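You operate a simulated robot arm through the tools that you are given. There is no shell and no other tool. Be economical: measure what you need, move in short steps, check, and stop when the job is done.

The job below is to be done with a simulated robot arm. You get a single attempt, and the scene is never put back.

Task
Shut the fence and comb both ends of the pack even.
Fine: use the comb that the white order sheet names; it goes back on its mat.

The check looks at the end state, three seconds after you hand in, the way a careful person would. Anything else that was tipped, shoved, dropped, spilled or broken makes it a failure. Flat cloth is picked up by pressing the open fingertips on it (5 to 10 N) and closing them slowly along it; thin cloth reads only 2 to 8 mm in the jaws.

Robot
A 5-joint arm with a two-finger parallel gripper, fixed in place. Base frame: the origin is at the foot of the arm, x ahead of it, y to its left, z up; the work surface is at about z = 4. Units: mm, rad, N and s.
With the tool pointing down near the work surface it reaches from about 260 to 600 mm from the base axis. Its first joint turns from -1.152 to 1.152 rad. The tool tilts only in the upright plane through the base axis and itself; it spins freely about its own axis. Payload 1.57 kg.
The tool frame sits at the grasp point between the pads (the TCP): z along the fingers, y along the line on which they close. The tips reach 30 mm beyond it. Largest opening 80 mm; finger width 17, thickness 12; the body of the gripper, 40 by 82 mm, starts 80 mm behind the TCP.
Orientation is that of the tool frame in the base frame, as a unit quaternion [x, y, z, w]. With the fingers straight down and closing along the base's y, the tool's x points along the base's -x, its y along +y and its z along -z.

Tools
- The arm moves only by the tool apply_moves. Its arguments are lists of equal length, an entry for each row: "dp": the shift along the tool's x, y, z in units of 30 mm (1.0 is 30 mm), a list of three; "rotation": the turn, a rotation vector about the tool's x, y, z in units of 6 degrees (1.0 is 6 degrees), a list of three; "gripper": the gripper command, from -1 (shut) to 1 (fully open), values between in proportion. In form: {"dp": [[x, y, z], ...], "rotation": [[ax, ay, az], ...], "gripper": [gripper, ...]}. A call has 1 to 12 rows; each row shifts and turns the commanded pose from where the row before left it, along the tool's axes as they then stand. A call with a number of a shift or a turn outside -1 to 1 is refused whole. Rows are played at 5 a second. More than 50 mm and 0.15 rad between two rows, or a gripper value outside its range, and nothing of the call is played. A pose out of reach is approached as far as the arm can. The call stops where the force on the tool passes 60 N (or 10 N more than at its start, if that is more) or the arm is blocked; 0.2 s more then pass. The fingers move at their own pace (about 153 mm/s each) and stop on an object; they squeeze with about 35 N. The grip force told is the motor's: it shows also when the fingers shut on nothing. Time passes only in rows, and 0.2 s behind the last, so rows that do not move let the fingers close. The reply holds the time, the measured pose of the TCP, the force on the tool along the base axes, the opening and the grip force, in the units named above and with some noise, and new pictures: "views" is both (left out), scene, wrist or none.
- Cameras (640 x 400 px; columns grow to the right, rows downward): "scene" is fixed at [56.7, 424.2, 514]; the picture's right is [-0.41, -0.91, 0.00], its down [-0.60, 0.27, -0.75] and it looks along [0.68, -0.31, -0.66] (base axes); focal length 275 px, centre (320, 200). "wrist" rides on the gripper at [72, -7, -122] in the tool frame; the picture's right is [0.09, 1.00, 0.00], its down [-0.84, 0.08, -0.54] and it looks along [-0.54, 0.05, 0.84] (tool axes); focal length 238 px, centre (320, 200). There is no depth. A picture from a camera that has moved, and an enlarged one, comes with that camera's place and axes in the base frame and with its lens.
- enlarge(camera, box): a new picture of the part [left, top, right, bottom] of that camera's present view, enlarged. It takes no simulated time.
- finish_job(): hands the job in; it is judged then, once.

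Work in short steps. Places have to be worked out from the pictures, the camera data and where the tool is seen: move nearer, look again, correct. Check each grasp and each placing, and mend what went wrong. You have 120 turns and 200 pictures in all, those below and enlarged ones among them. Open the gripper and draw the arm clear of the work before you hand the job in, unless the task says otherwise; then end with one line.

The tools are called after "Call:" as a command line: name --argument value ..., lists and objects as JSON in quotes. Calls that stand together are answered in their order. apply_moves: Moves the arm, as the interface text tells. Its arguments: {"type":"object","properties":{"dp":{"type":"array","items":{"type":"array","items":{"type":"number"}}},"rotation":{"type":"array","items":{"type":"array","items":{"type":"number"}}},"gripper":{"type":"array","items":{"type":"number"}},"views":{"type":"string","enum":["both","scene","wrist","none"]}},"required":["dp","rotation","gripper"]} The other tools are called the same way: enlarge (camera, box) takes an enlarged picture of a part of a camera's view; finish_job () hands the job in.

At the start:

```text
clock: 0.0
tool_pos: [422.4, 145.9, 322.0]
tool_rot: [0.0, 1.0, -0.001, 0.0]
wrist_force: [0.1, -0.3, 0.3]
finger_gap: 80.0
gripper_force: 0.0
```

scene: 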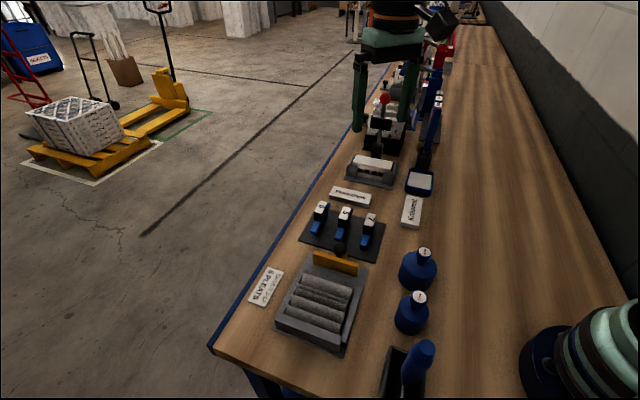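
wrist: 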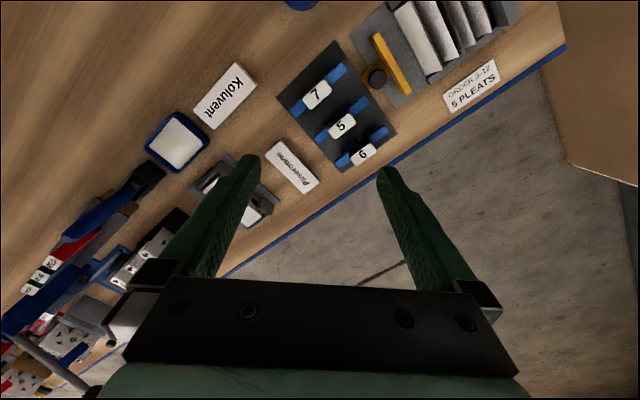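

I'll take closer looks at the pack, the fence, the combs and the order sheet.

Call:
enlarge --camera "scene" --box '[240, 180, 400, 360]'

Call:
enlarge --camera "wrist" --box '[260, 0, 580, 200]'

```text
2.22 times, centred on (320, 270) of scene
camera zoom: at [56.7, 424.2, 514.0], right [-0.41, -0.91, 0.0], down [-0.6, 0.27, -0.75], along [0.68, -0.31, -0.66], focal length 611 px, centre (320, 44)
```

zoom: 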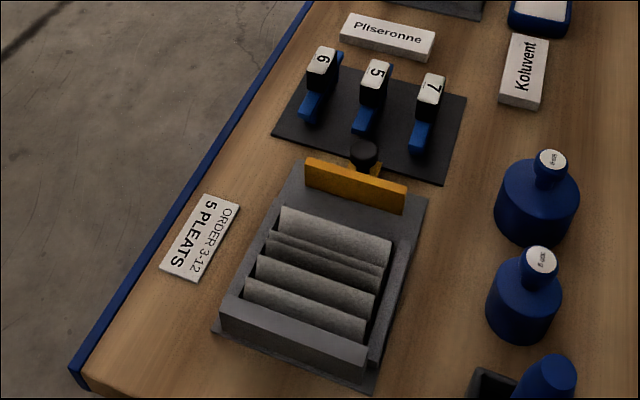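

```text
2.00 times, centred on (420, 100) of wrist
camera zoom: at [351.6, 139.6, 444.5], right [-0.09, 1.0, 0.0], down [0.84, 0.08, 0.54], along [0.54, 0.05, -0.84], focal length 477 px, centre (120, 400)
```

zoom: 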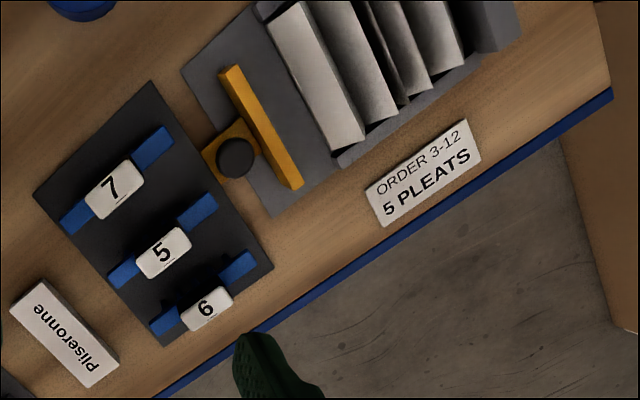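

The sheet names 5 pleats, so comb 5 is the one. I judge the tray to be turned about 45°, centred near (310,300), with the combs near (455,180). I'll lower the camera over the combs to look closer.

Call:
apply_moves --dp '[[0.333, 0.173, 1], [0.333, 0.173, 1], [0.333, 0.173, 1], [0.333, 0.173, 1], [0.333, 0.173, 0.5]]' --rotation '[[0, 0, 0], [0, 0, 0], [0, 0, 0], [0, 0, 0], [0, 0, 0]]' --gripper '[1, 1, 1, 1, 1]' --views "wrist"

```text
clock: 1.2
tool_pos: [374.1, 173.6, 185.3]
tool_rot: [0.0, 1.0, 0.0, -0.001]
wrist_force: [0.1, 1.4, -0.3]
finger_gap: 79.9
gripper_force: 0.1
camera wrist: at [302.6, 166.3, 307.9], right [-0.09, 1.0, 0.0], down [0.84, 0.08, 0.54], along [0.54, 0.05, -0.84], focal length 238 px, centre (320, 200)
```

wrist: 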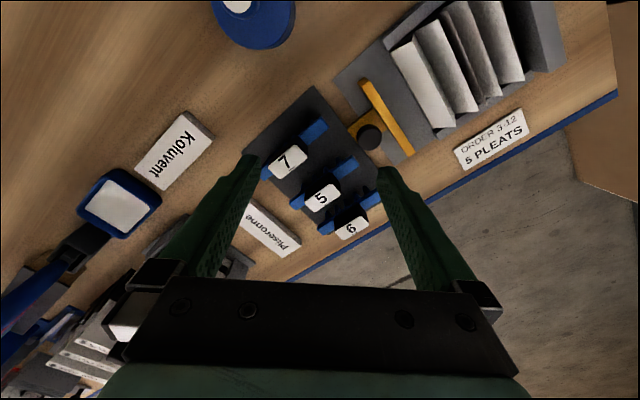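

I'll enlarge the combs and the pack in this view.

Call:
enlarge --camera "wrist" --box '[240, 80, 400, 240]'

Call:
enlarge --camera "wrist" --box '[330, 0, 570, 160]'

Call:
enlarge --camera "scene" --box '[290, 190, 400, 270]'

Call:
enlarge --camera "scene" --box '[265, 240, 385, 360]'

```text
2.50 times, centred on (320, 160) of wrist
camera zoom: at [302.6, 166.3, 307.9], right [-0.09, 1.0, 0.0], down [0.84, 0.08, 0.54], along [0.54, 0.05, -0.84], focal length 596 px, centre (320, 300)
```

zoom: 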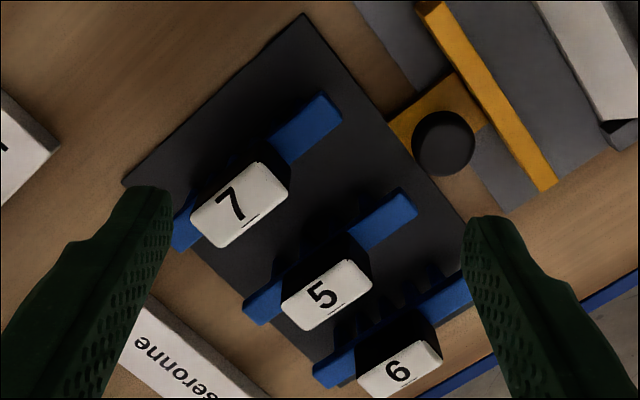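

```text
2.50 times, centred on (450, 80) of wrist
camera zoom: at [302.6, 166.3, 307.9], right [-0.09, 1.0, 0.0], down [0.84, 0.08, 0.54], along [0.54, 0.05, -0.84], focal length 596 px, centre (-5, 500)
```

zoom: 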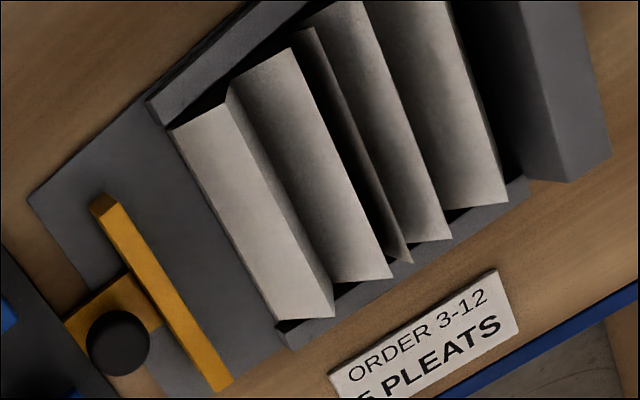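

```text
5.00 times, centred on (345, 230) of scene
camera zoom: at [56.7, 424.2, 514.0], right [-0.41, -0.91, 0.0], down [-0.6, 0.27, -0.75], along [0.68, -0.31, -0.66], focal length 1375 px, centre (195, 50)
```

zoom: 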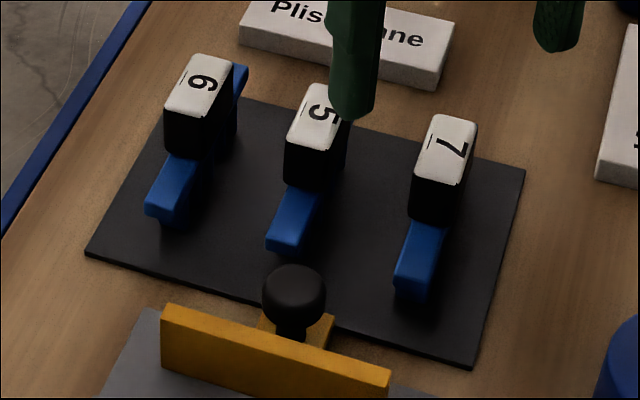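

```text
3.33 times, centred on (325, 300) of scene
camera zoom: at [56.7, 424.2, 514.0], right [-0.41, -0.91, 0.0], down [-0.6, 0.27, -0.75], along [0.68, -0.31, -0.66], focal length 917 px, centre (303, -133)
```

zoom: 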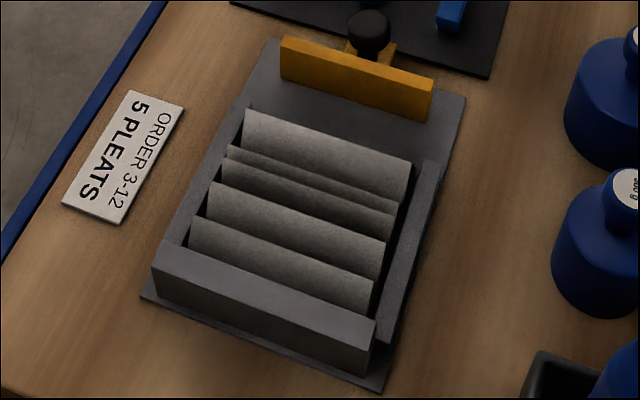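

Comb bars lie along the tray's long axis, with the handle in the middle. The fence knob is near (383,229,43). I'll turn the gripper 45° so it closes along the ridges and hover above the knob.

Call:
apply_moves --dp '[[0, 0, 0], [0, 0, 0], [0, 0, 0], [0, 0, 0], [0, 0, 0], [0, 0, 0], [0, 0, 0], [0, 0, 0], [0.361, 0.503, 0.943], [0.361, 0.503, 0.943], [0.361, 0.503, 0.943]]' --rotation '[[0, 0, 0.9375], [0, 0, 0.9375], [0, 0, 0.9375], [0, 0, 0.9375], [0, 0, 0.9375], [0, 0, 0.9375], [0, 0, 0.9375], [0, 0, 0.9375], [0, 0, 0], [0, 0, 0], [0, 0, 0]]' --gripper '[1, 1, 1, 1, 1, 1, 1, 1, 0.6, 0.6, 0.6]'

```text
clock: 3.6
tool_pos: [380.7, 226.9, 100.2]
tool_rot: [0.382, 0.924, 0.0, 0.0]
wrist_force: [0.7, 0.5, 0.3]
finger_gap: 64.1
gripper_force: 0.0
camera wrist: at [326.9, 272.1, 223.9], right [0.64, 0.77, 0.0], down [0.65, -0.54, 0.54], along [0.42, -0.35, -0.84], focal length 238 px, centre (320, 200)
```

scene: 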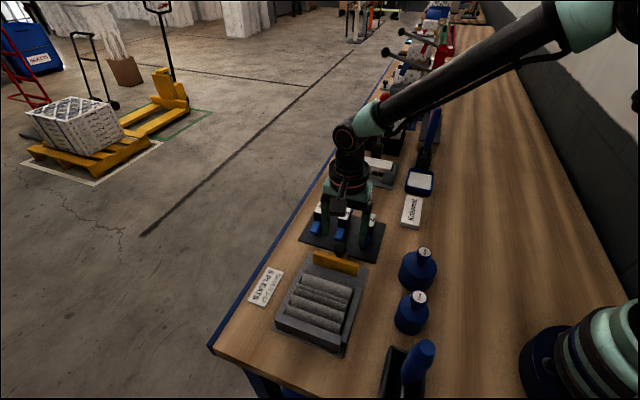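
wrist: 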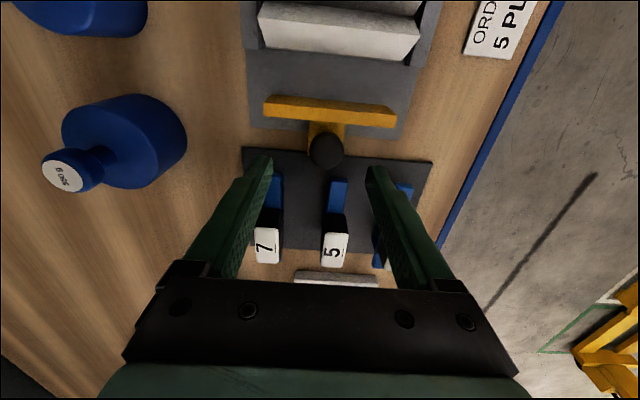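

The knob is at about (384.5,230), agreeing with the first estimate. I descend around it and close slowly.

Call:
apply_moves --dp '[[0, 0.14, 0.85], [0, 0, 0.85], [0, 0, 0], [0, 0, 0], [0, 0, 0]]' --rotation '[[0, 0, 0], [0, 0, 0], [0, 0, 0], [0, 0, 0], [0, 0, 0]]' --gripper '[0.6, 0.6, 0.6, -1, -1]'

```text
clock: 4.8
tool_pos: [384.5, 230.9, 50.5]
tool_rot: [0.382, 0.924, 0.002, 0.002]
wrist_force: [11.5, 11.8, -15.8]
finger_gap: 26.9
gripper_force: 37.8
camera wrist: at [330.3, 275.2, 173.9], right [0.64, 0.77, 0.0], down [0.65, -0.54, 0.54], along [0.42, -0.34, -0.84], focal length 238 px, centre (320, 200)
```

scene: 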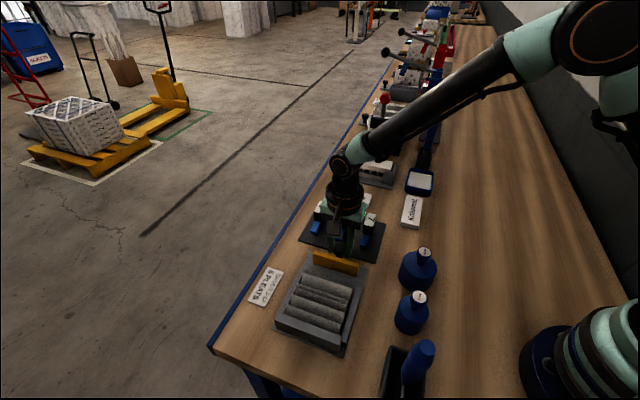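
wrist: 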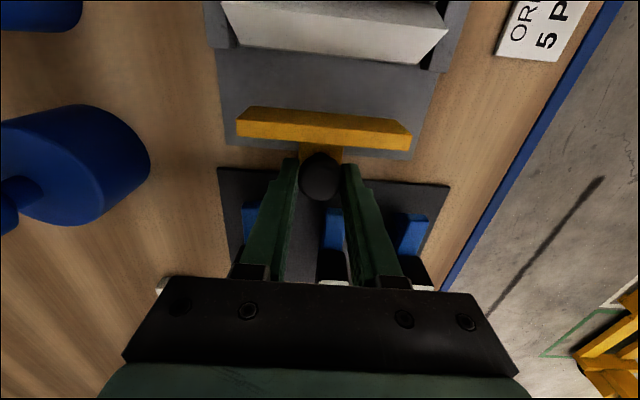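

The knob is held at 27 mm. There's a little side load, so I shift about 1 mm along the closing line and start sliding the fence toward the pack.

Call:
apply_moves --dp '[[0, 0.035, 0], [0.2, 0, 0], [0.2, 0, 0], [0.2, 0, 0]]' --rotation '[[0, 0, 0], [0, 0, 0], [0, 0, 0], [0, 0, 0]]' --gripper '[-1, -1, -1, -1]'

```text
clock: 5.8
tool_pos: [371.4, 243.3, 52.0]
tool_rot: [0.382, 0.924, -0.001, -0.001]
wrist_force: [-2.7, -4.4, 15.3]
finger_gap: 27.0
gripper_force: 37.4
camera wrist: at [317.6, 289.3, 174.2], right [0.64, 0.77, 0.0], down [0.65, -0.54, 0.54], along [0.42, -0.35, -0.84], focal length 238 px, centre (320, 200)
```

scene: 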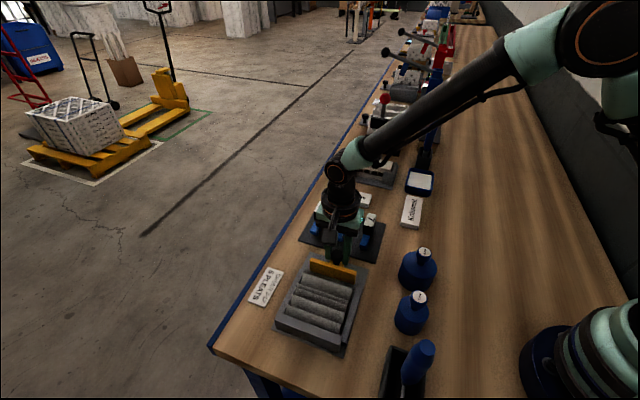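
wrist: 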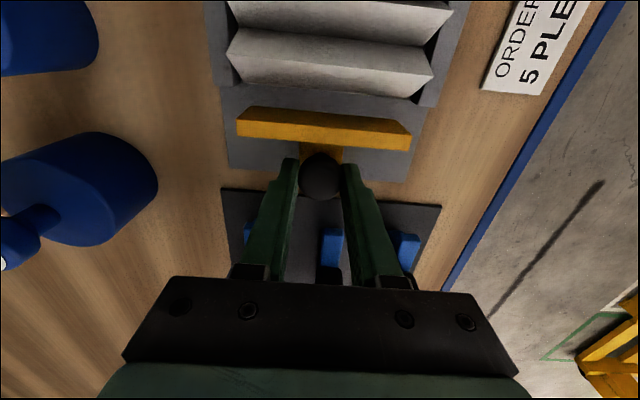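

The fence slides freely with little resistance. I keep going in small steps.

Call:
apply_moves --dp '[[0.2, 0, 0], [0.2, 0, 0], [0.2, 0, 0]]' --rotation '[[0, 0, 0], [0, 0, 0], [0, 0, 0]]' --gripper '[-1, -1, -1]'

Call:
enlarge --camera "scene" --box '[265, 240, 385, 360]'

```text
clock: 6.6
tool_pos: [359.4, 255.7, 50.1]
tool_rot: [0.384, 0.923, 0.0, 0.001]
wrist_force: [22.9, -20.6, -3.4]
finger_gap: 27.3
gripper_force: 37.9
camera wrist: at [305.8, 300.7, 173.7], right [0.64, 0.77, 0.0], down [0.64, -0.54, 0.54], along [0.42, -0.35, -0.84], focal length 238 px, centre (320, 200)
```

scene: 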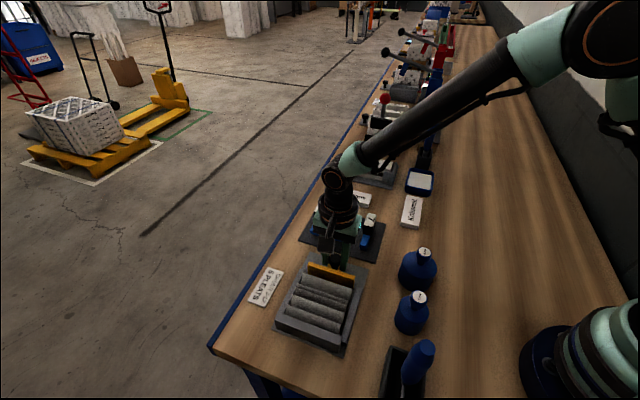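
wrist: 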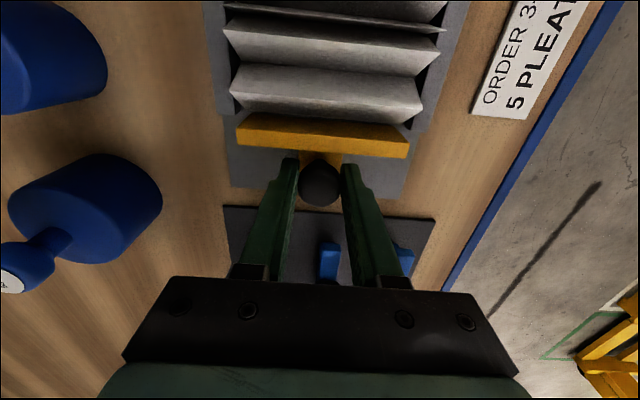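

```text
3.33 times, centred on (325, 300) of scene
camera zoom: at [56.8, 424.2, 513.9], right [-0.41, -0.91, 0.0], down [-0.6, 0.27, -0.75], along [0.68, -0.31, -0.66], focal length 917 px, centre (303, -133)
```

zoom: 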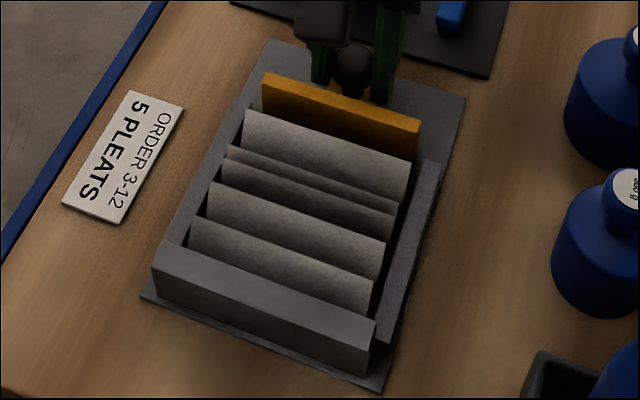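

Resistance of about 30 N has appeared along the slide as the fence meets the pack. I'll look closely at the contact before going further.

Call:
enlarge --camera "wrist" --box '[200, 0, 480, 175]'

```text
2.29 times, centred on (340, 88) of wrist
camera zoom: at [305.8, 300.7, 173.7], right [0.64, 0.77, 0.0], down [0.64, -0.54, 0.54], along [0.42, -0.35, -0.84], focal length 545 px, centre (274, 457)
```

zoom: 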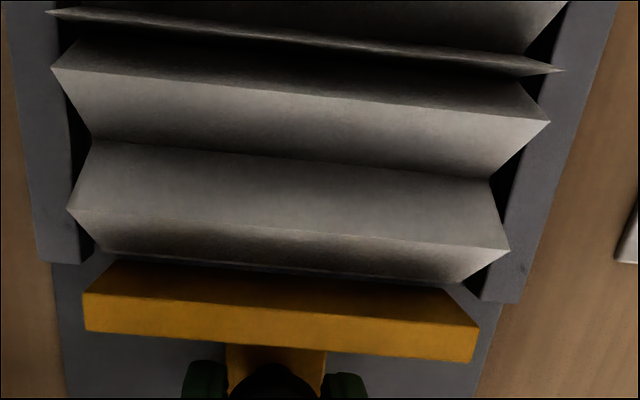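

The plate fits between the side walls and is just at the pack's foot. I push on in 2–3 mm steps while watching the force.

Call:
apply_moves --dp '[[0.07, 0, 0], [0.07, 0, 0], [0.07, 0, 0], [0, 0, 0]]' --rotation '[[0, 0, 0], [0, 0, 0], [0, 0, 0], [0, 0, 0]]' --gripper '[-1, -1, -1, -1]' --views "wrist"

```text
clock: 7.6
tool_pos: [353.8, 261.8, 49.5]
tool_rot: [0.382, 0.924, 0.0, 0.0]
wrist_force: [8.9, -13.3, 4.4]
finger_gap: 25.6
gripper_force: 36.9
camera wrist: at [299.8, 306.8, 173.0], right [0.64, 0.77, 0.0], down [0.65, -0.54, 0.54], along [0.42, -0.35, -0.84], focal length 238 px, centre (320, 200)
```

wrist: 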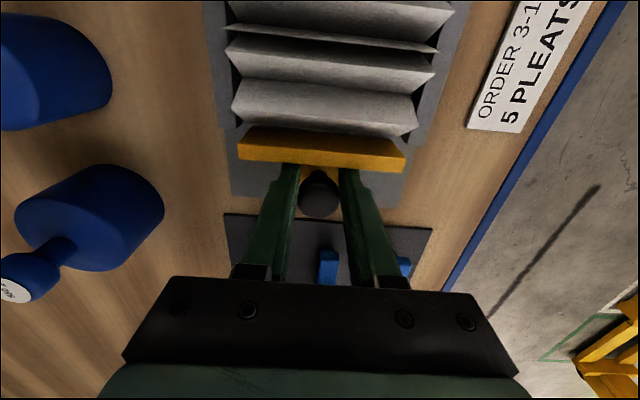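

The knob seems to be slipping back in the fingers. I check the scene view to see how far the plate really moved.

Call:
enlarge --camera "scene" --box '[265, 240, 385, 360]'

Call:
enlarge --camera "wrist" --box '[220, 70, 440, 220]'

```text
3.33 times, centred on (325, 300) of scene
camera zoom: at [56.7, 424.2, 514.0], right [-0.41, -0.91, 0.0], down [-0.6, 0.27, -0.75], along [0.68, -0.31, -0.66], focal length 917 px, centre (303, -133)
```

zoom: 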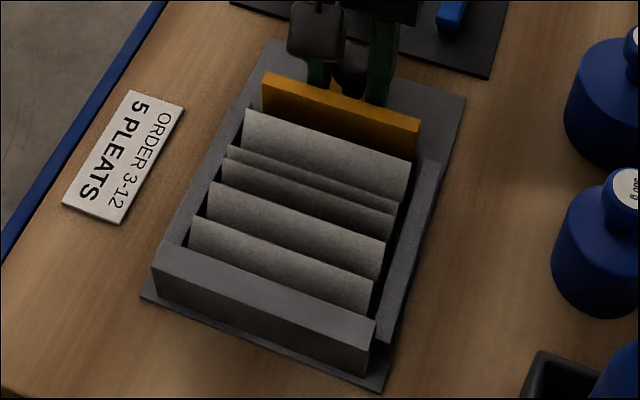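

```text
2.67 times, centred on (330, 145) of wrist
camera zoom: at [299.8, 306.8, 173.0], right [0.64, 0.77, 0.0], down [0.65, -0.54, 0.54], along [0.42, -0.35, -0.84], focal length 636 px, centre (293, 347)
```

zoom: 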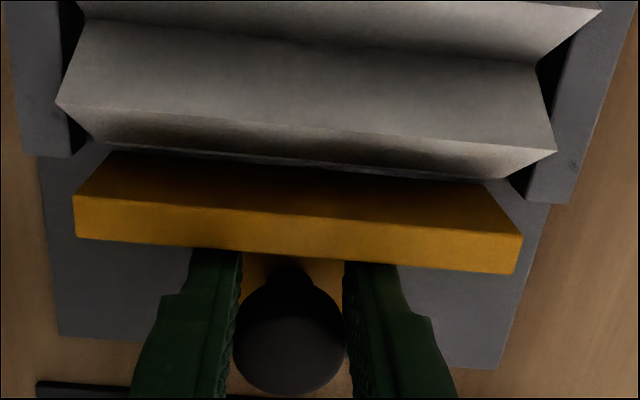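

The fence hasn't moved in the last push; the fingers slipped on the ball. It's probably at its stop. I'll back out, close the fingers behind the knob and give one firm push to be sure it's home.

Call:
apply_moves --dp '[[0, 0, 0], [0, 0, 0], [-0.6, 0, 0], [-0.6, 0, 0], [0, 0, 0], [0, 0, 0], [0.15, 0, 0], [0.1, 0, 0], [0.06, 0, 0], [0.06, 0, 0]]' --rotation '[[0, 0, 0], [0, 0, 0], [0, 0, 0], [0, 0, 0], [0, 0, 0], [0, 0, 0], [0, 0, 0], [0, 0, 0], [0, 0, 0], [0, 0, 0]]' --gripper '[0.6, 0.6, 0.6, 0.6, -1, -1, -1, -1, -1, -1]' --views "wrist"

```text
clock: 9.6
tool_pos: [378.6, 237.5, 51.1]
tool_rot: [0.389, 0.921, 0.002, 0.0]
wrist_force: [6.7, -8.7, -1.9]
finger_gap: 0.0
gripper_force: 21.1
stopped in row 10: the force on the tool passed its limit (the readings are from after the stop); the commanded pose is now the measured one
camera wrist: at [324.7, 283.3, 174.0], right [0.65, 0.76, 0.0], down [0.64, -0.55, 0.54], along [0.41, -0.35, -0.84], focal length 238 px, centre (320, 200)
```

wrist: 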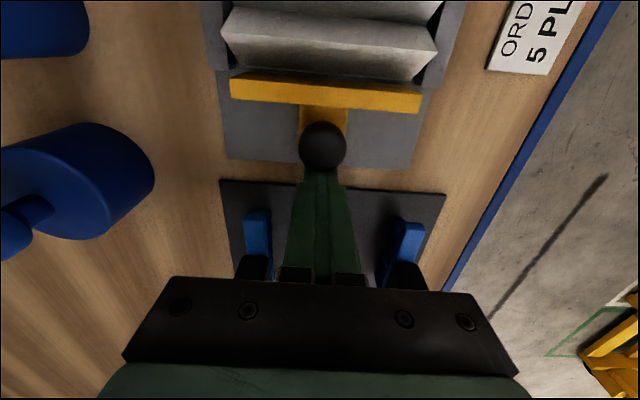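

The push stopped on the 60 N limit without motion, so the fence is at its hard stop, shut. I back off, rise and move toward comb 5 for a close look.

Call:
apply_moves --dp '[[-0.1, 0, -0.3], [0, 0, -1], [0, 0, -1], [-0.7, 0.25, -0.8], [-0.7, 0.25, 0], [-0.7, 0.25, 0]]' --rotation '[[0, 0, 0], [0, 0, 0], [0, 0, 0], [0, 0, 0], [0, 0, 0], [0, 0, 0]]' --gripper '[-1, -1, -1, 0.4, 0.4, 0.4]'

Call:
enlarge --camera "scene" --box '[265, 230, 385, 350]'

Call:
enlarge --camera "wrist" --box '[210, 60, 430, 210]'

```text
clock: 11.0
tool_pos: [438.4, 205.2, 145.6]
tool_rot: [0.389, 0.921, 0.001, 0.0]
wrist_force: [0.4, -0.5, -0.2]
finger_gap: 56.1
gripper_force: 0.0
camera wrist: at [384.5, 252.4, 268.2], right [0.65, 0.76, 0.0], down [0.64, -0.55, 0.54], along [0.41, -0.35, -0.84], focal length 238 px, centre (320, 200)
```

scene: 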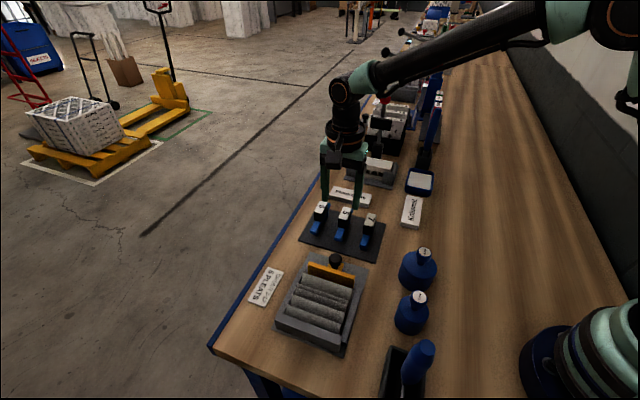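
wrist: 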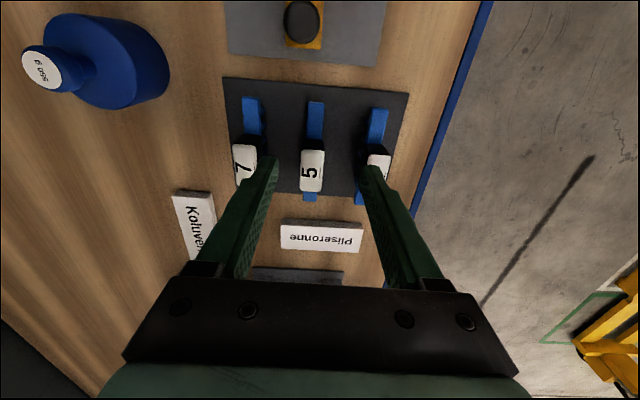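

```text
3.33 times, centred on (325, 290) of scene
camera zoom: at [56.7, 424.2, 514.0], right [-0.41, -0.91, 0.0], down [-0.6, 0.27, -0.75], along [0.68, -0.31, -0.66], focal length 917 px, centre (303, -100)
```

zoom: 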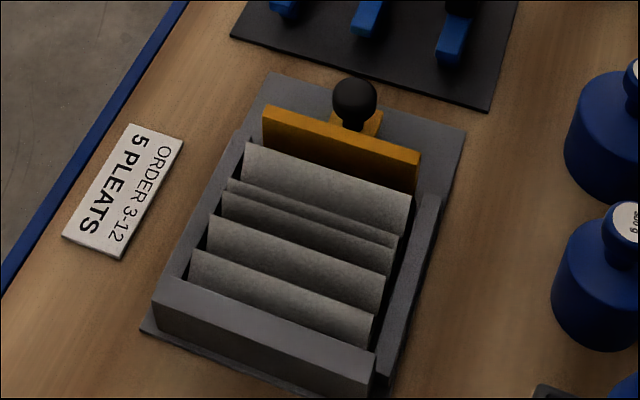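

```text
2.67 times, centred on (320, 135) of wrist
camera zoom: at [384.5, 252.4, 268.2], right [0.65, 0.76, 0.0], down [0.64, -0.55, 0.54], along [0.41, -0.35, -0.84], focal length 636 px, centre (320, 373)
```

zoom: 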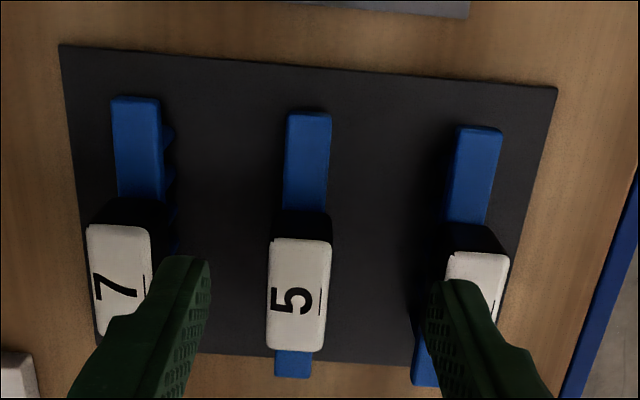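

The fence stays shut and nothing else moved. I put comb 5's handle centre near (455,181), top about z 62, 22 mm wide. I'll align the yaw to the bar and hover above the handle.

Call:
apply_moves --dp '[[0, 0, 0], [-0.48, -0.093, 0.4], [-0.48, -0.093, 0.4], [0, 0, 0.65]]' --rotation '[[0, 0, -0.2], [0, 0, 0], [0, 0, 0], [0, 0, 0]]' --gripper '[0.1, 0.1, 0.1, 0.1]'

Call:
enlarge --camera "wrist" --box '[220, 80, 420, 280]'

Call:
enlarge --camera "scene" --box '[290, 170, 400, 250]'

```text
clock: 12.0
tool_pos: [456.4, 182.0, 101.9]
tool_rot: [0.379, 0.925, 0.0, 0.001]
wrist_force: [0.3, -0.2, -0.7]
finger_gap: 44.1
gripper_force: 0.1
camera wrist: at [401.8, 226.5, 224.3], right [0.63, 0.78, 0.0], down [0.65, -0.53, 0.54], along [0.42, -0.34, -0.84], focal length 238 px, centre (320, 200)
```

scene: 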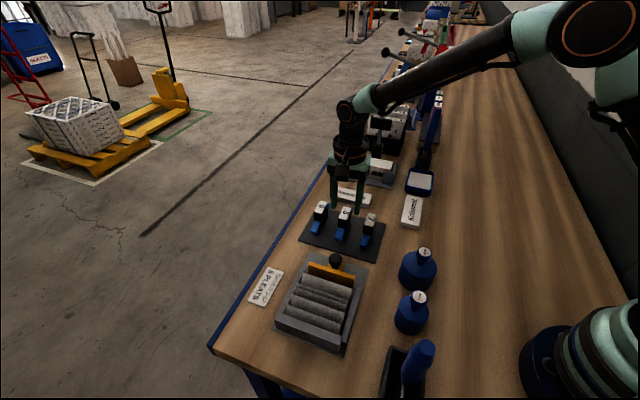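
wrist: 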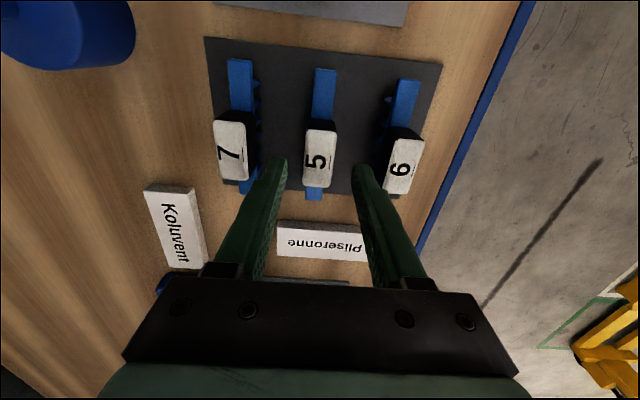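

```text
2.00 times, centred on (320, 180) of wrist
camera zoom: at [401.8, 226.5, 224.3], right [0.63, 0.78, 0.0], down [0.65, -0.53, 0.54], along [0.42, -0.34, -0.84], focal length 477 px, centre (320, 240)
```

zoom: 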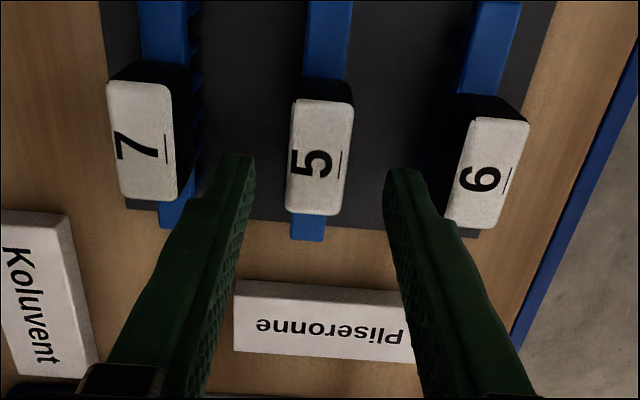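

```text
5.00 times, centred on (345, 210) of scene
camera zoom: at [56.7, 424.2, 514.0], right [-0.41, -0.91, 0.0], down [-0.6, 0.27, -0.75], along [0.68, -0.31, -0.66], focal length 1375 px, centre (195, 150)
```

zoom: 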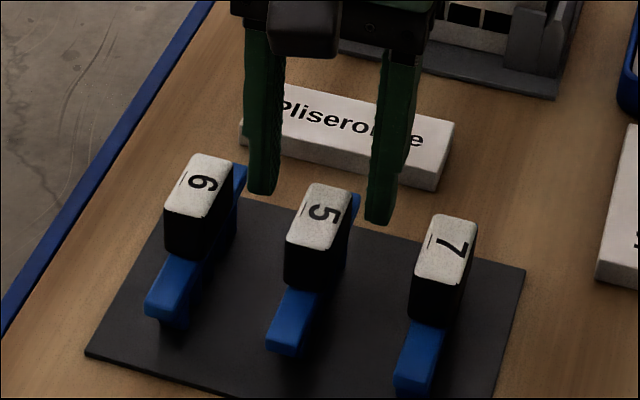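

The handle is centred under the TCP to within 2 mm. I descend and close on it.

Call:
apply_moves --dp '[[0.05, 0, 0.8], [0, 0, 0.75], [0, 0, 0], [0, 0, 0], [0, 0, 0]]' --rotation '[[0, 0, 0], [0, 0, 0], [0, 0, 0], [0, 0, 0], [0, 0, 0]]' --gripper '[0.1, 0.1, 0.1, -1, -1]' --views "wrist"

Call:
enlarge --camera "scene" --box '[290, 170, 400, 250]'

```text
clock: 13.2
tool_pos: [455.3, 182.9, 54.0]
tool_rot: [0.379, 0.925, 0.0, 0.001]
wrist_force: [-0.1, 0.3, 0.4]
finger_gap: 21.6
gripper_force: 34.7
camera wrist: at [400.9, 227.7, 176.8], right [0.63, 0.78, 0.0], down [0.65, -0.53, 0.54], along [0.42, -0.34, -0.84], focal length 238 px, centre (320, 200)
```

wrist: 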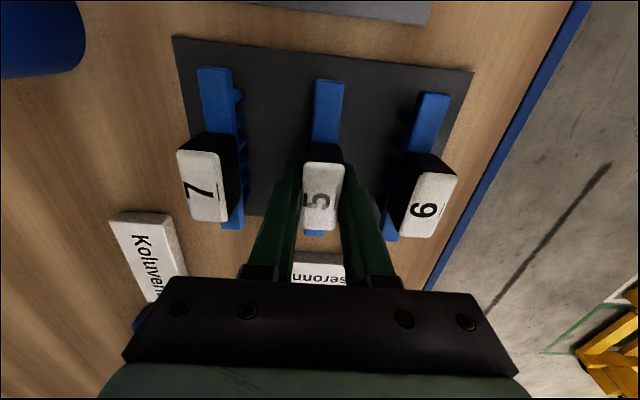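

```text
5.00 times, centred on (345, 210) of scene
camera zoom: at [56.7, 424.2, 514.0], right [-0.41, -0.91, 0.0], down [-0.6, 0.27, -0.75], along [0.68, -0.31, -0.66], focal length 1375 px, centre (195, 150)
```

zoom: 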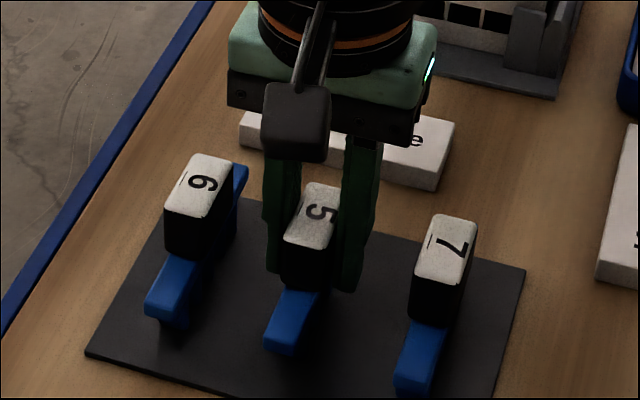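

I have a good grip at 21.6 mm with no side force; the home pose of the comb is TCP (455.3,182.9,54). I lift straight up and look at the tines.

Call:
apply_moves --dp '[[0, 0, -0.3], [0, 0, -0.9], [0, 0, -1], [0, 0, -1]]' --rotation '[[0, 0, 0], [0, 0, 0], [0, 0, 0], [0, 0, 0]]' --gripper '[-1, -1, -1, -1]' --views "wrist"

Call:
enlarge --camera "scene" --box '[280, 140, 400, 220]'

```text
clock: 14.2
tool_pos: [454.5, 182.1, 151.3]
tool_rot: [0.378, 0.926, 0.001, 0.0]
wrist_force: [-1.1, -0.2, -0.4]
finger_gap: 21.2
gripper_force: 34.8
camera wrist: at [399.9, 227.5, 273.6], right [0.63, 0.77, 0.0], down [0.65, -0.53, 0.54], along [0.42, -0.34, -0.84], focal length 238 px, centre (320, 200)
```

wrist: 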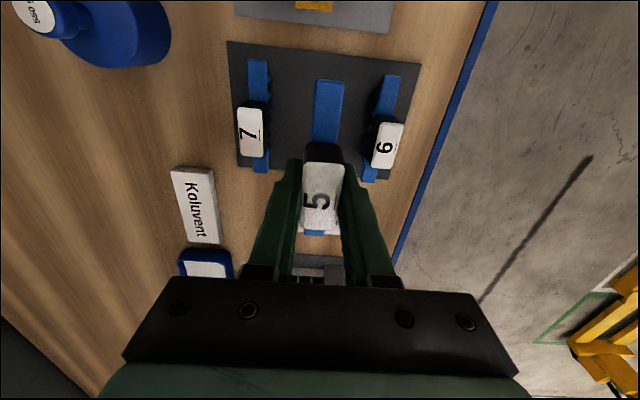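

```text
5.00 times, centred on (340, 180) of scene
camera zoom: at [56.7, 424.2, 514.0], right [-0.41, -0.91, 0.0], down [-0.6, 0.27, -0.75], along [0.68, -0.31, -0.66], focal length 1375 px, centre (220, 300)
```

zoom: 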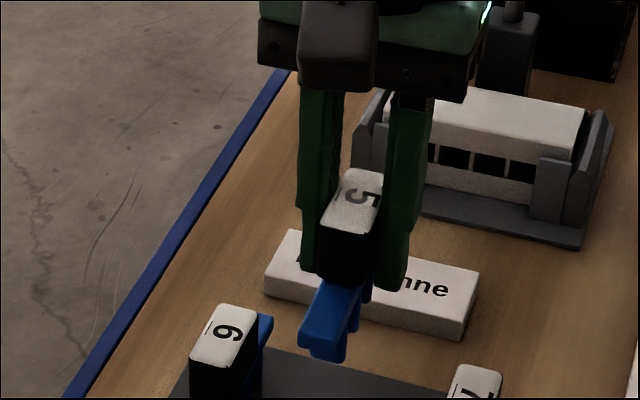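

I turn the comb so the scene camera sees the tines from the side.

Call:
apply_moves --dp '[[0, 0, 0], [0, 0, 0], [0, 0, 0], [0, 0, 0], [0, 0, 0], [0, 0, 0], [0, 0, 0], [0, 0, 0], [0, 0, 0], [0, 0, 0]]' --rotation '[[0, 0, 1], [0, 0, 1], [0, 0, 1], [0, 0, 1], [0, 0, 1], [0, 0, 1], [0, 0, 1], [0, 0, 1], [0, 0, 1], [0, 0, 1]]' --gripper '[-1, -1, -1, -1, -1, -1, -1, -1, -1, -1]' --views "none"

Call:
enlarge --camera "scene" --box '[280, 140, 400, 220]'

```text
clock: 16.4
tool_pos: [454.8, 183.3, 150.3]
tool_rot: [0.791, 0.611, 0.001, 0.001]
wrist_force: [0.8, 0.0, -0.9]
finger_gap: 21.3
gripper_force: 34.1
```

```text
5.00 times, centred on (340, 180) of scene
camera zoom: at [56.7, 424.2, 514.0], right [-0.41, -0.91, 0.0], down [-0.6, 0.27, -0.75], along [0.68, -0.31, -0.66], focal length 1375 px, centre (220, 300)
```

zoom: 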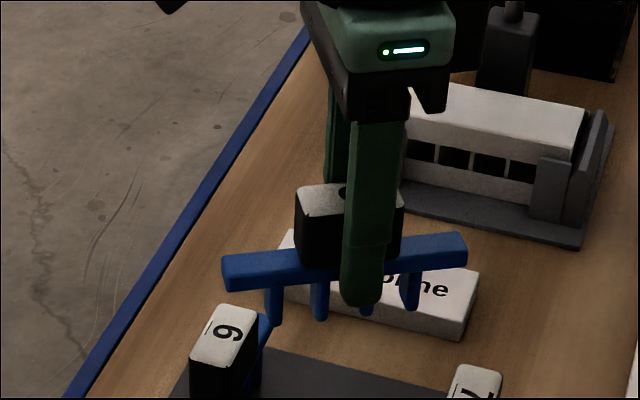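

The comb has 4 tines, about 21.5 mm apart, centred on a 115 mm bar; they belong in the four valleys between five peaks. Let me study the pack in the scene view, as large as possible.

Call:
enlarge --camera "scene" --box '[275, 250, 365, 350]'

Call:
apply_moves --dp '[[0, 0, -0.5], [0, 0, 0], [0, 0, 0], [0, 0, 0], [0, 0, 0], [0, 0, 0], [0, 0, 0], [0, 0, 0], [0, 0, 0], [0, 0, 0]]' --rotation '[[0, 0, -1], [0, 0, -1], [0, 0, -1], [0, 0, -1], [0, 0, -1], [0, 0, -1], [0, 0, -1], [0, 0, -1], [0, 0, -1], [0, 0, -1]]' --gripper '[-1, -1, -1, -1, -1, -1, -1, -1, -1, -1]' --views "none"

```text
4.00 times, centred on (320, 300) of scene
camera zoom: at [56.7, 424.2, 514.0], right [-0.41, -0.91, 0.0], down [-0.6, 0.27, -0.75], along [0.68, -0.31, -0.66], focal length 1100 px, centre (320, -200)
```

zoom: 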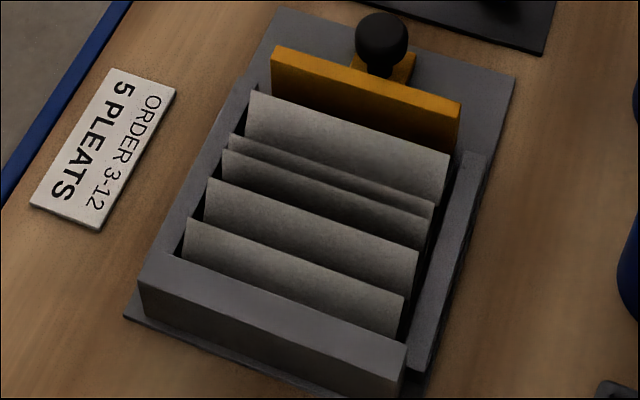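

```text
clock: 18.6
tool_pos: [456.1, 182.8, 165.2]
tool_rot: [0.376, 0.927, 0.001, 0.0]
wrist_force: [-0.1, -0.5, -0.7]
finger_gap: 21.4
gripper_force: 34.4
```

The pack has five peaks, with the second and third bunched together. Before combing I need a view from above, so I carry the comb to the base side of the tray and look at the pack with the wrist camera.

Call:
apply_moves --dp '[[0.939, -0.524, 0.08], [0.939, -0.524, 0.08], [0.939, -0.524, 0.08], [0.939, -0.524, 0.08], [0.939, -0.524, 0.08], [0.939, -0.524, 0.08]]' --rotation '[[0, 0, 0.07], [0, 0, 0], [0, 0, 0], [0, 0, 0], [0, 0, 0], [0, 0, 0]]' --gripper '[-1, -1, -1, -1, -1, -1]'

Call:
enlarge --camera "wrist" --box '[340, 0, 600, 200]'

```text
clock: 20.0
tool_pos: [269.5, 236.4, 148.7]
tool_rot: [0.382, 0.924, 0.001, 0.001]
wrist_force: [0.6, -0.6, -1.4]
finger_gap: 21.6
gripper_force: 34.1
camera wrist: at [215.1, 282.1, 272.1], right [0.64, 0.77, 0.0], down [0.65, -0.54, 0.54], along [0.42, -0.34, -0.84], focal length 238 px, centre (320, 200)
```

scene: 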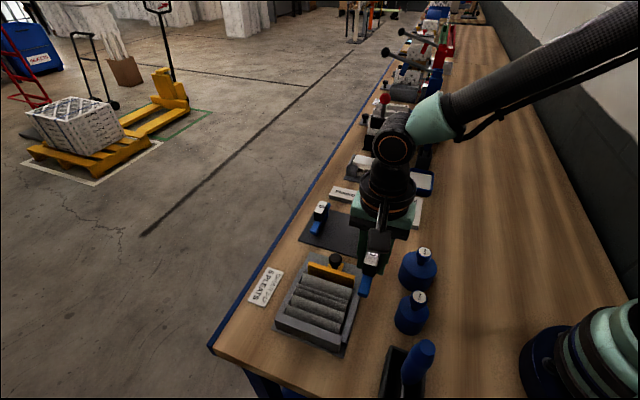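
wrist: 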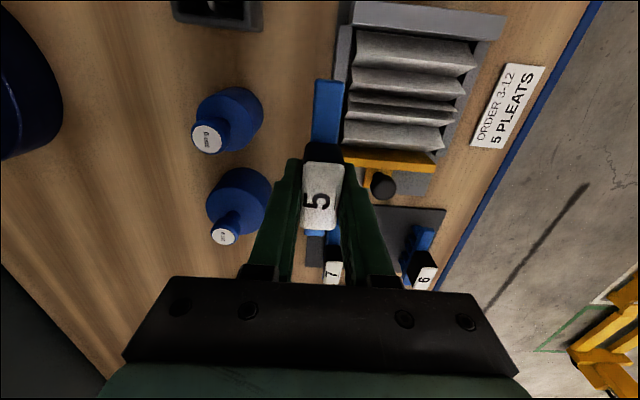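

```text
2.00 times, centred on (470, 100) of wrist
camera zoom: at [215.1, 282.1, 272.1], right [0.64, 0.77, 0.0], down [0.65, -0.54, 0.54], along [0.42, -0.34, -0.84], focal length 477 px, centre (20, 400)
```

zoom: 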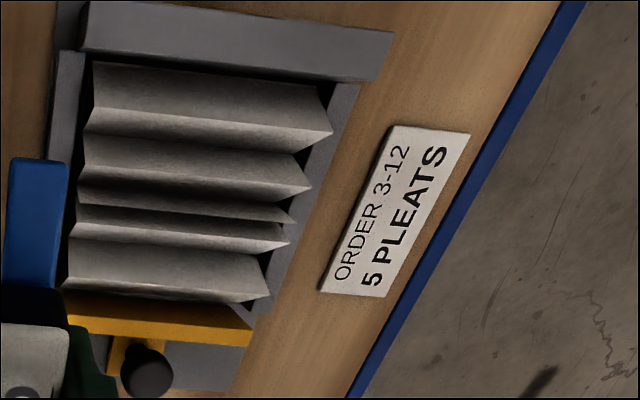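

Call:
enlarge --camera "wrist" --box '[340, 10, 500, 170]'

```text
2.50 times, centred on (420, 90) of wrist
camera zoom: at [215.1, 282.1, 272.1], right [0.64, 0.77, 0.0], down [0.65, -0.54, 0.54], along [0.42, -0.34, -0.84], focal length 596 px, centre (70, 475)
```

zoom: 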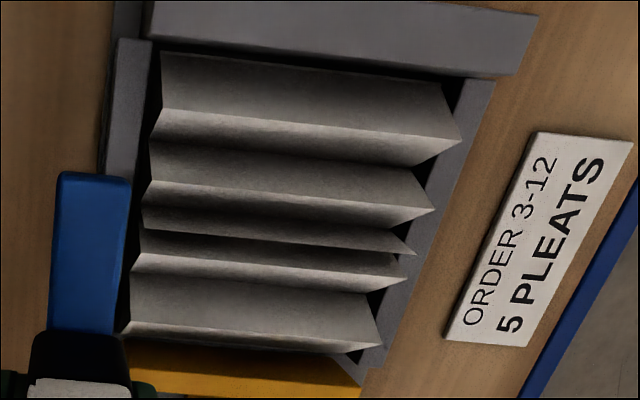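

Call:
enlarge --camera "wrist" --box '[360, 70, 410, 130]'

Call:
enlarge --camera "wrist" --box '[410, 70, 470, 130]'

Call:
enlarge --camera "scene" --box '[290, 265, 360, 335]'

```text
6.67 times, centred on (385, 100) of wrist
camera zoom: at [215.1, 282.1, 272.1], right [0.64, 0.77, 0.0], down [0.65, -0.54, 0.54], along [0.42, -0.34, -0.84], focal length 1589 px, centre (-113, 867)
```

zoom: 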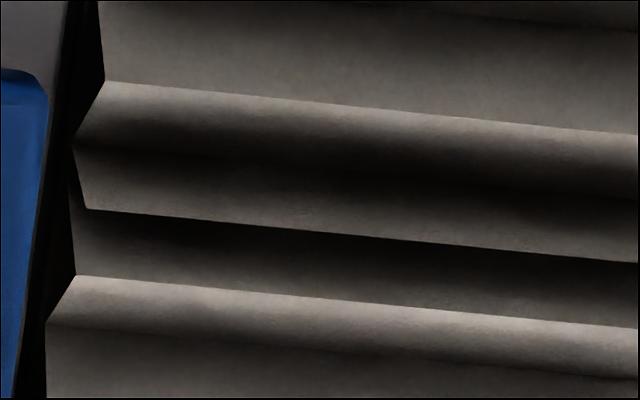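

```text
6.67 times, centred on (440, 100) of wrist
camera zoom: at [215.1, 282.1, 272.1], right [0.64, 0.77, 0.0], down [0.65, -0.54, 0.54], along [0.42, -0.34, -0.84], focal length 1589 px, centre (-480, 867)
```

zoom: 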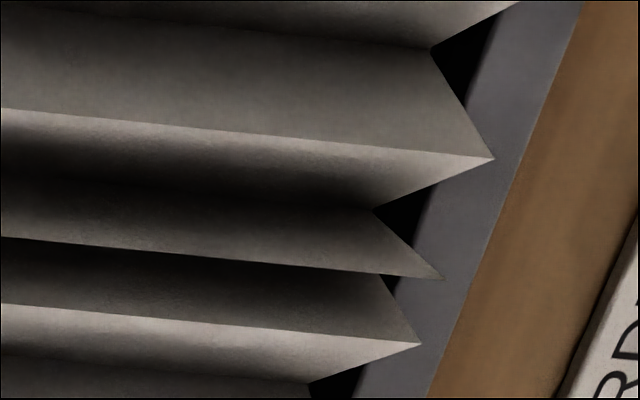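

```text
5.71 times, centred on (325, 300) of scene
camera zoom: at [56.7, 424.2, 514.0], right [-0.41, -0.91, 0.0], down [-0.6, 0.27, -0.75], along [0.68, -0.31, -0.66], focal length 1571 px, centre (291, -371)
```

zoom: 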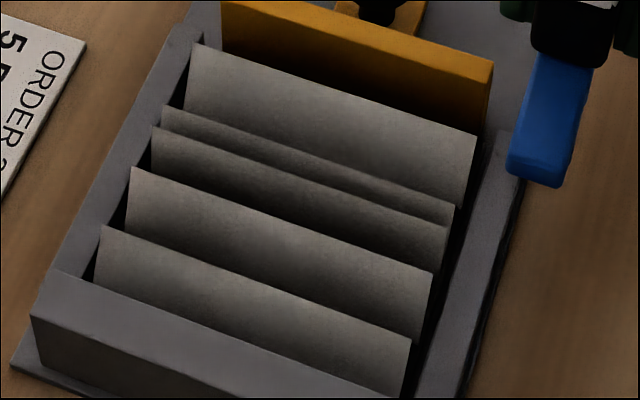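

Peaks are parallel, at about u = -46, -23.5, -7.5, +1.7, +28.5 along the tray. All four tines enter the right valleys only if the comb centre is around u ≈ -11. My fingertips sit slightly below the comb bar, so they would touch the pleats. I'll go back to the mat and regrip about 10 mm higher.

Call:
apply_moves --dp '[[-0.9405, 0.518, -0.05], [-0.9405, 0.518, 0], [-0.9405, 0.518, 0], [-0.9405, 0.518, 0], [-0.9405, 0.518, 0], [-0.9405, 0.518, 0], [0, 0, 1], [0, 0, 1]]' --rotation '[[0, 0, -0.06], [0, 0, 0], [0, 0, 0], [0, 0, 0], [0, 0, 0], [0, 0, 0], [0, 0, 0], [0, 0, 0]]' --gripper '[-1, -1, -1, -1, -1, -1, -1, -1]'

Call:
enlarge --camera "scene" --box '[290, 180, 400, 260]'

```text
clock: 21.8
tool_pos: [455.6, 183.6, 93.4]
tool_rot: [0.379, 0.926, 0.001, 0.002]
wrist_force: [0.0, -0.4, -1.0]
finger_gap: 21.4
gripper_force: 34.5
camera wrist: at [401.2, 227.7, 215.8], right [0.63, 0.77, 0.0], down [0.65, -0.53, 0.54], along [0.42, -0.34, -0.84], focal length 238 px, centre (320, 200)
```

scene: 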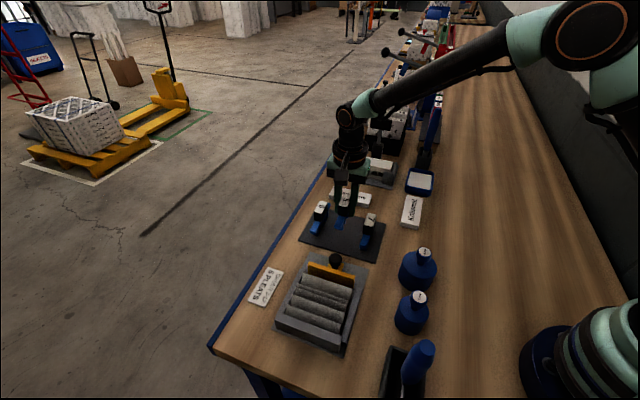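
wrist: 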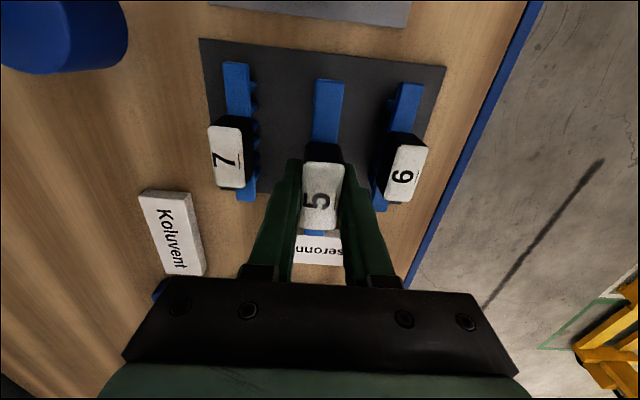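

```text
5.00 times, centred on (345, 220) of scene
camera zoom: at [56.7, 424.2, 514.0], right [-0.41, -0.91, 0.0], down [-0.6, 0.27, -0.75], along [0.68, -0.31, -0.66], focal length 1375 px, centre (195, 100)
```

zoom: 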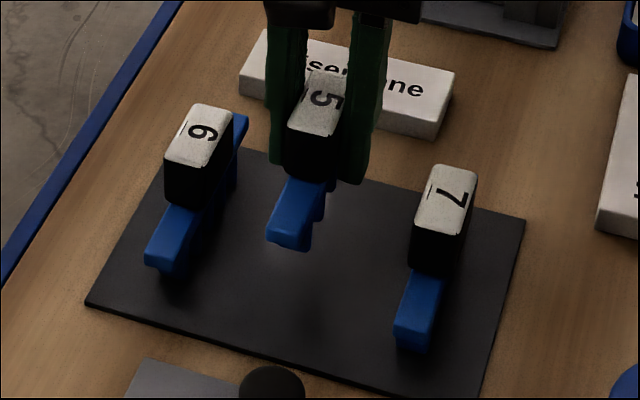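

I'm directly above home. I descend carefully until the comb just rests on the mat.

Call:
apply_moves --dp '[[0, 0, 0.6], [0, 0, 0.5], [0, 0, 0.1], [0, 0, 0.05]]' --rotation '[[0, 0, 0], [0, 0, 0], [0, 0, 0], [0, 0, 0]]' --gripper '[-1, -1, -1, -1]' --views "none"

Call:
enlarge --camera "scene" --box '[290, 180, 400, 260]'

```text
clock: 22.8
tool_pos: [456.9, 183.2, 55.7]
tool_rot: [0.378, 0.926, 0.001, 0.001]
wrist_force: [-0.3, -0.2, -0.5]
finger_gap: 21.2
gripper_force: 34.4
```

```text
5.00 times, centred on (345, 220) of scene
camera zoom: at [56.7, 424.2, 514.0], right [-0.41, -0.91, 0.0], down [-0.6, 0.27, -0.75], along [0.68, -0.31, -0.66], focal length 1375 px, centre (195, 100)
```

zoom: 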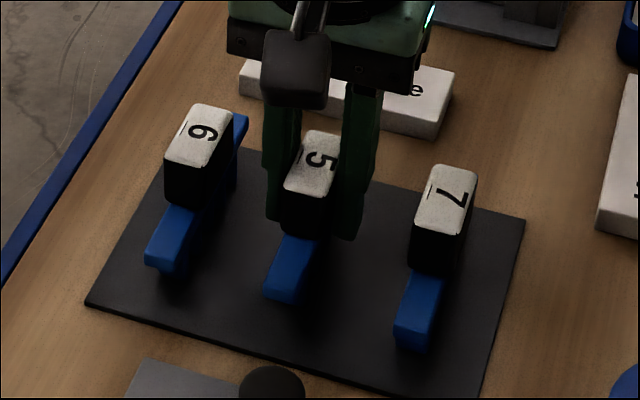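

Call:
apply_moves --dp '[[0, 0, 0.035], [0, 0, 0.03], [0, 0, 0.0]]' --rotation '[[0, 0, 0], [0, 0, 0], [0, 0, 0]]' --gripper '[-1, -1, -1]' --views "none"

```text
clock: 23.6
tool_pos: [456.6, 184.1, 53.8]
tool_rot: [0.38, 0.925, 0.002, 0.002]
wrist_force: [-2.2, -4.2, 16.2]
finger_gap: 21.3
gripper_force: 34.3
```

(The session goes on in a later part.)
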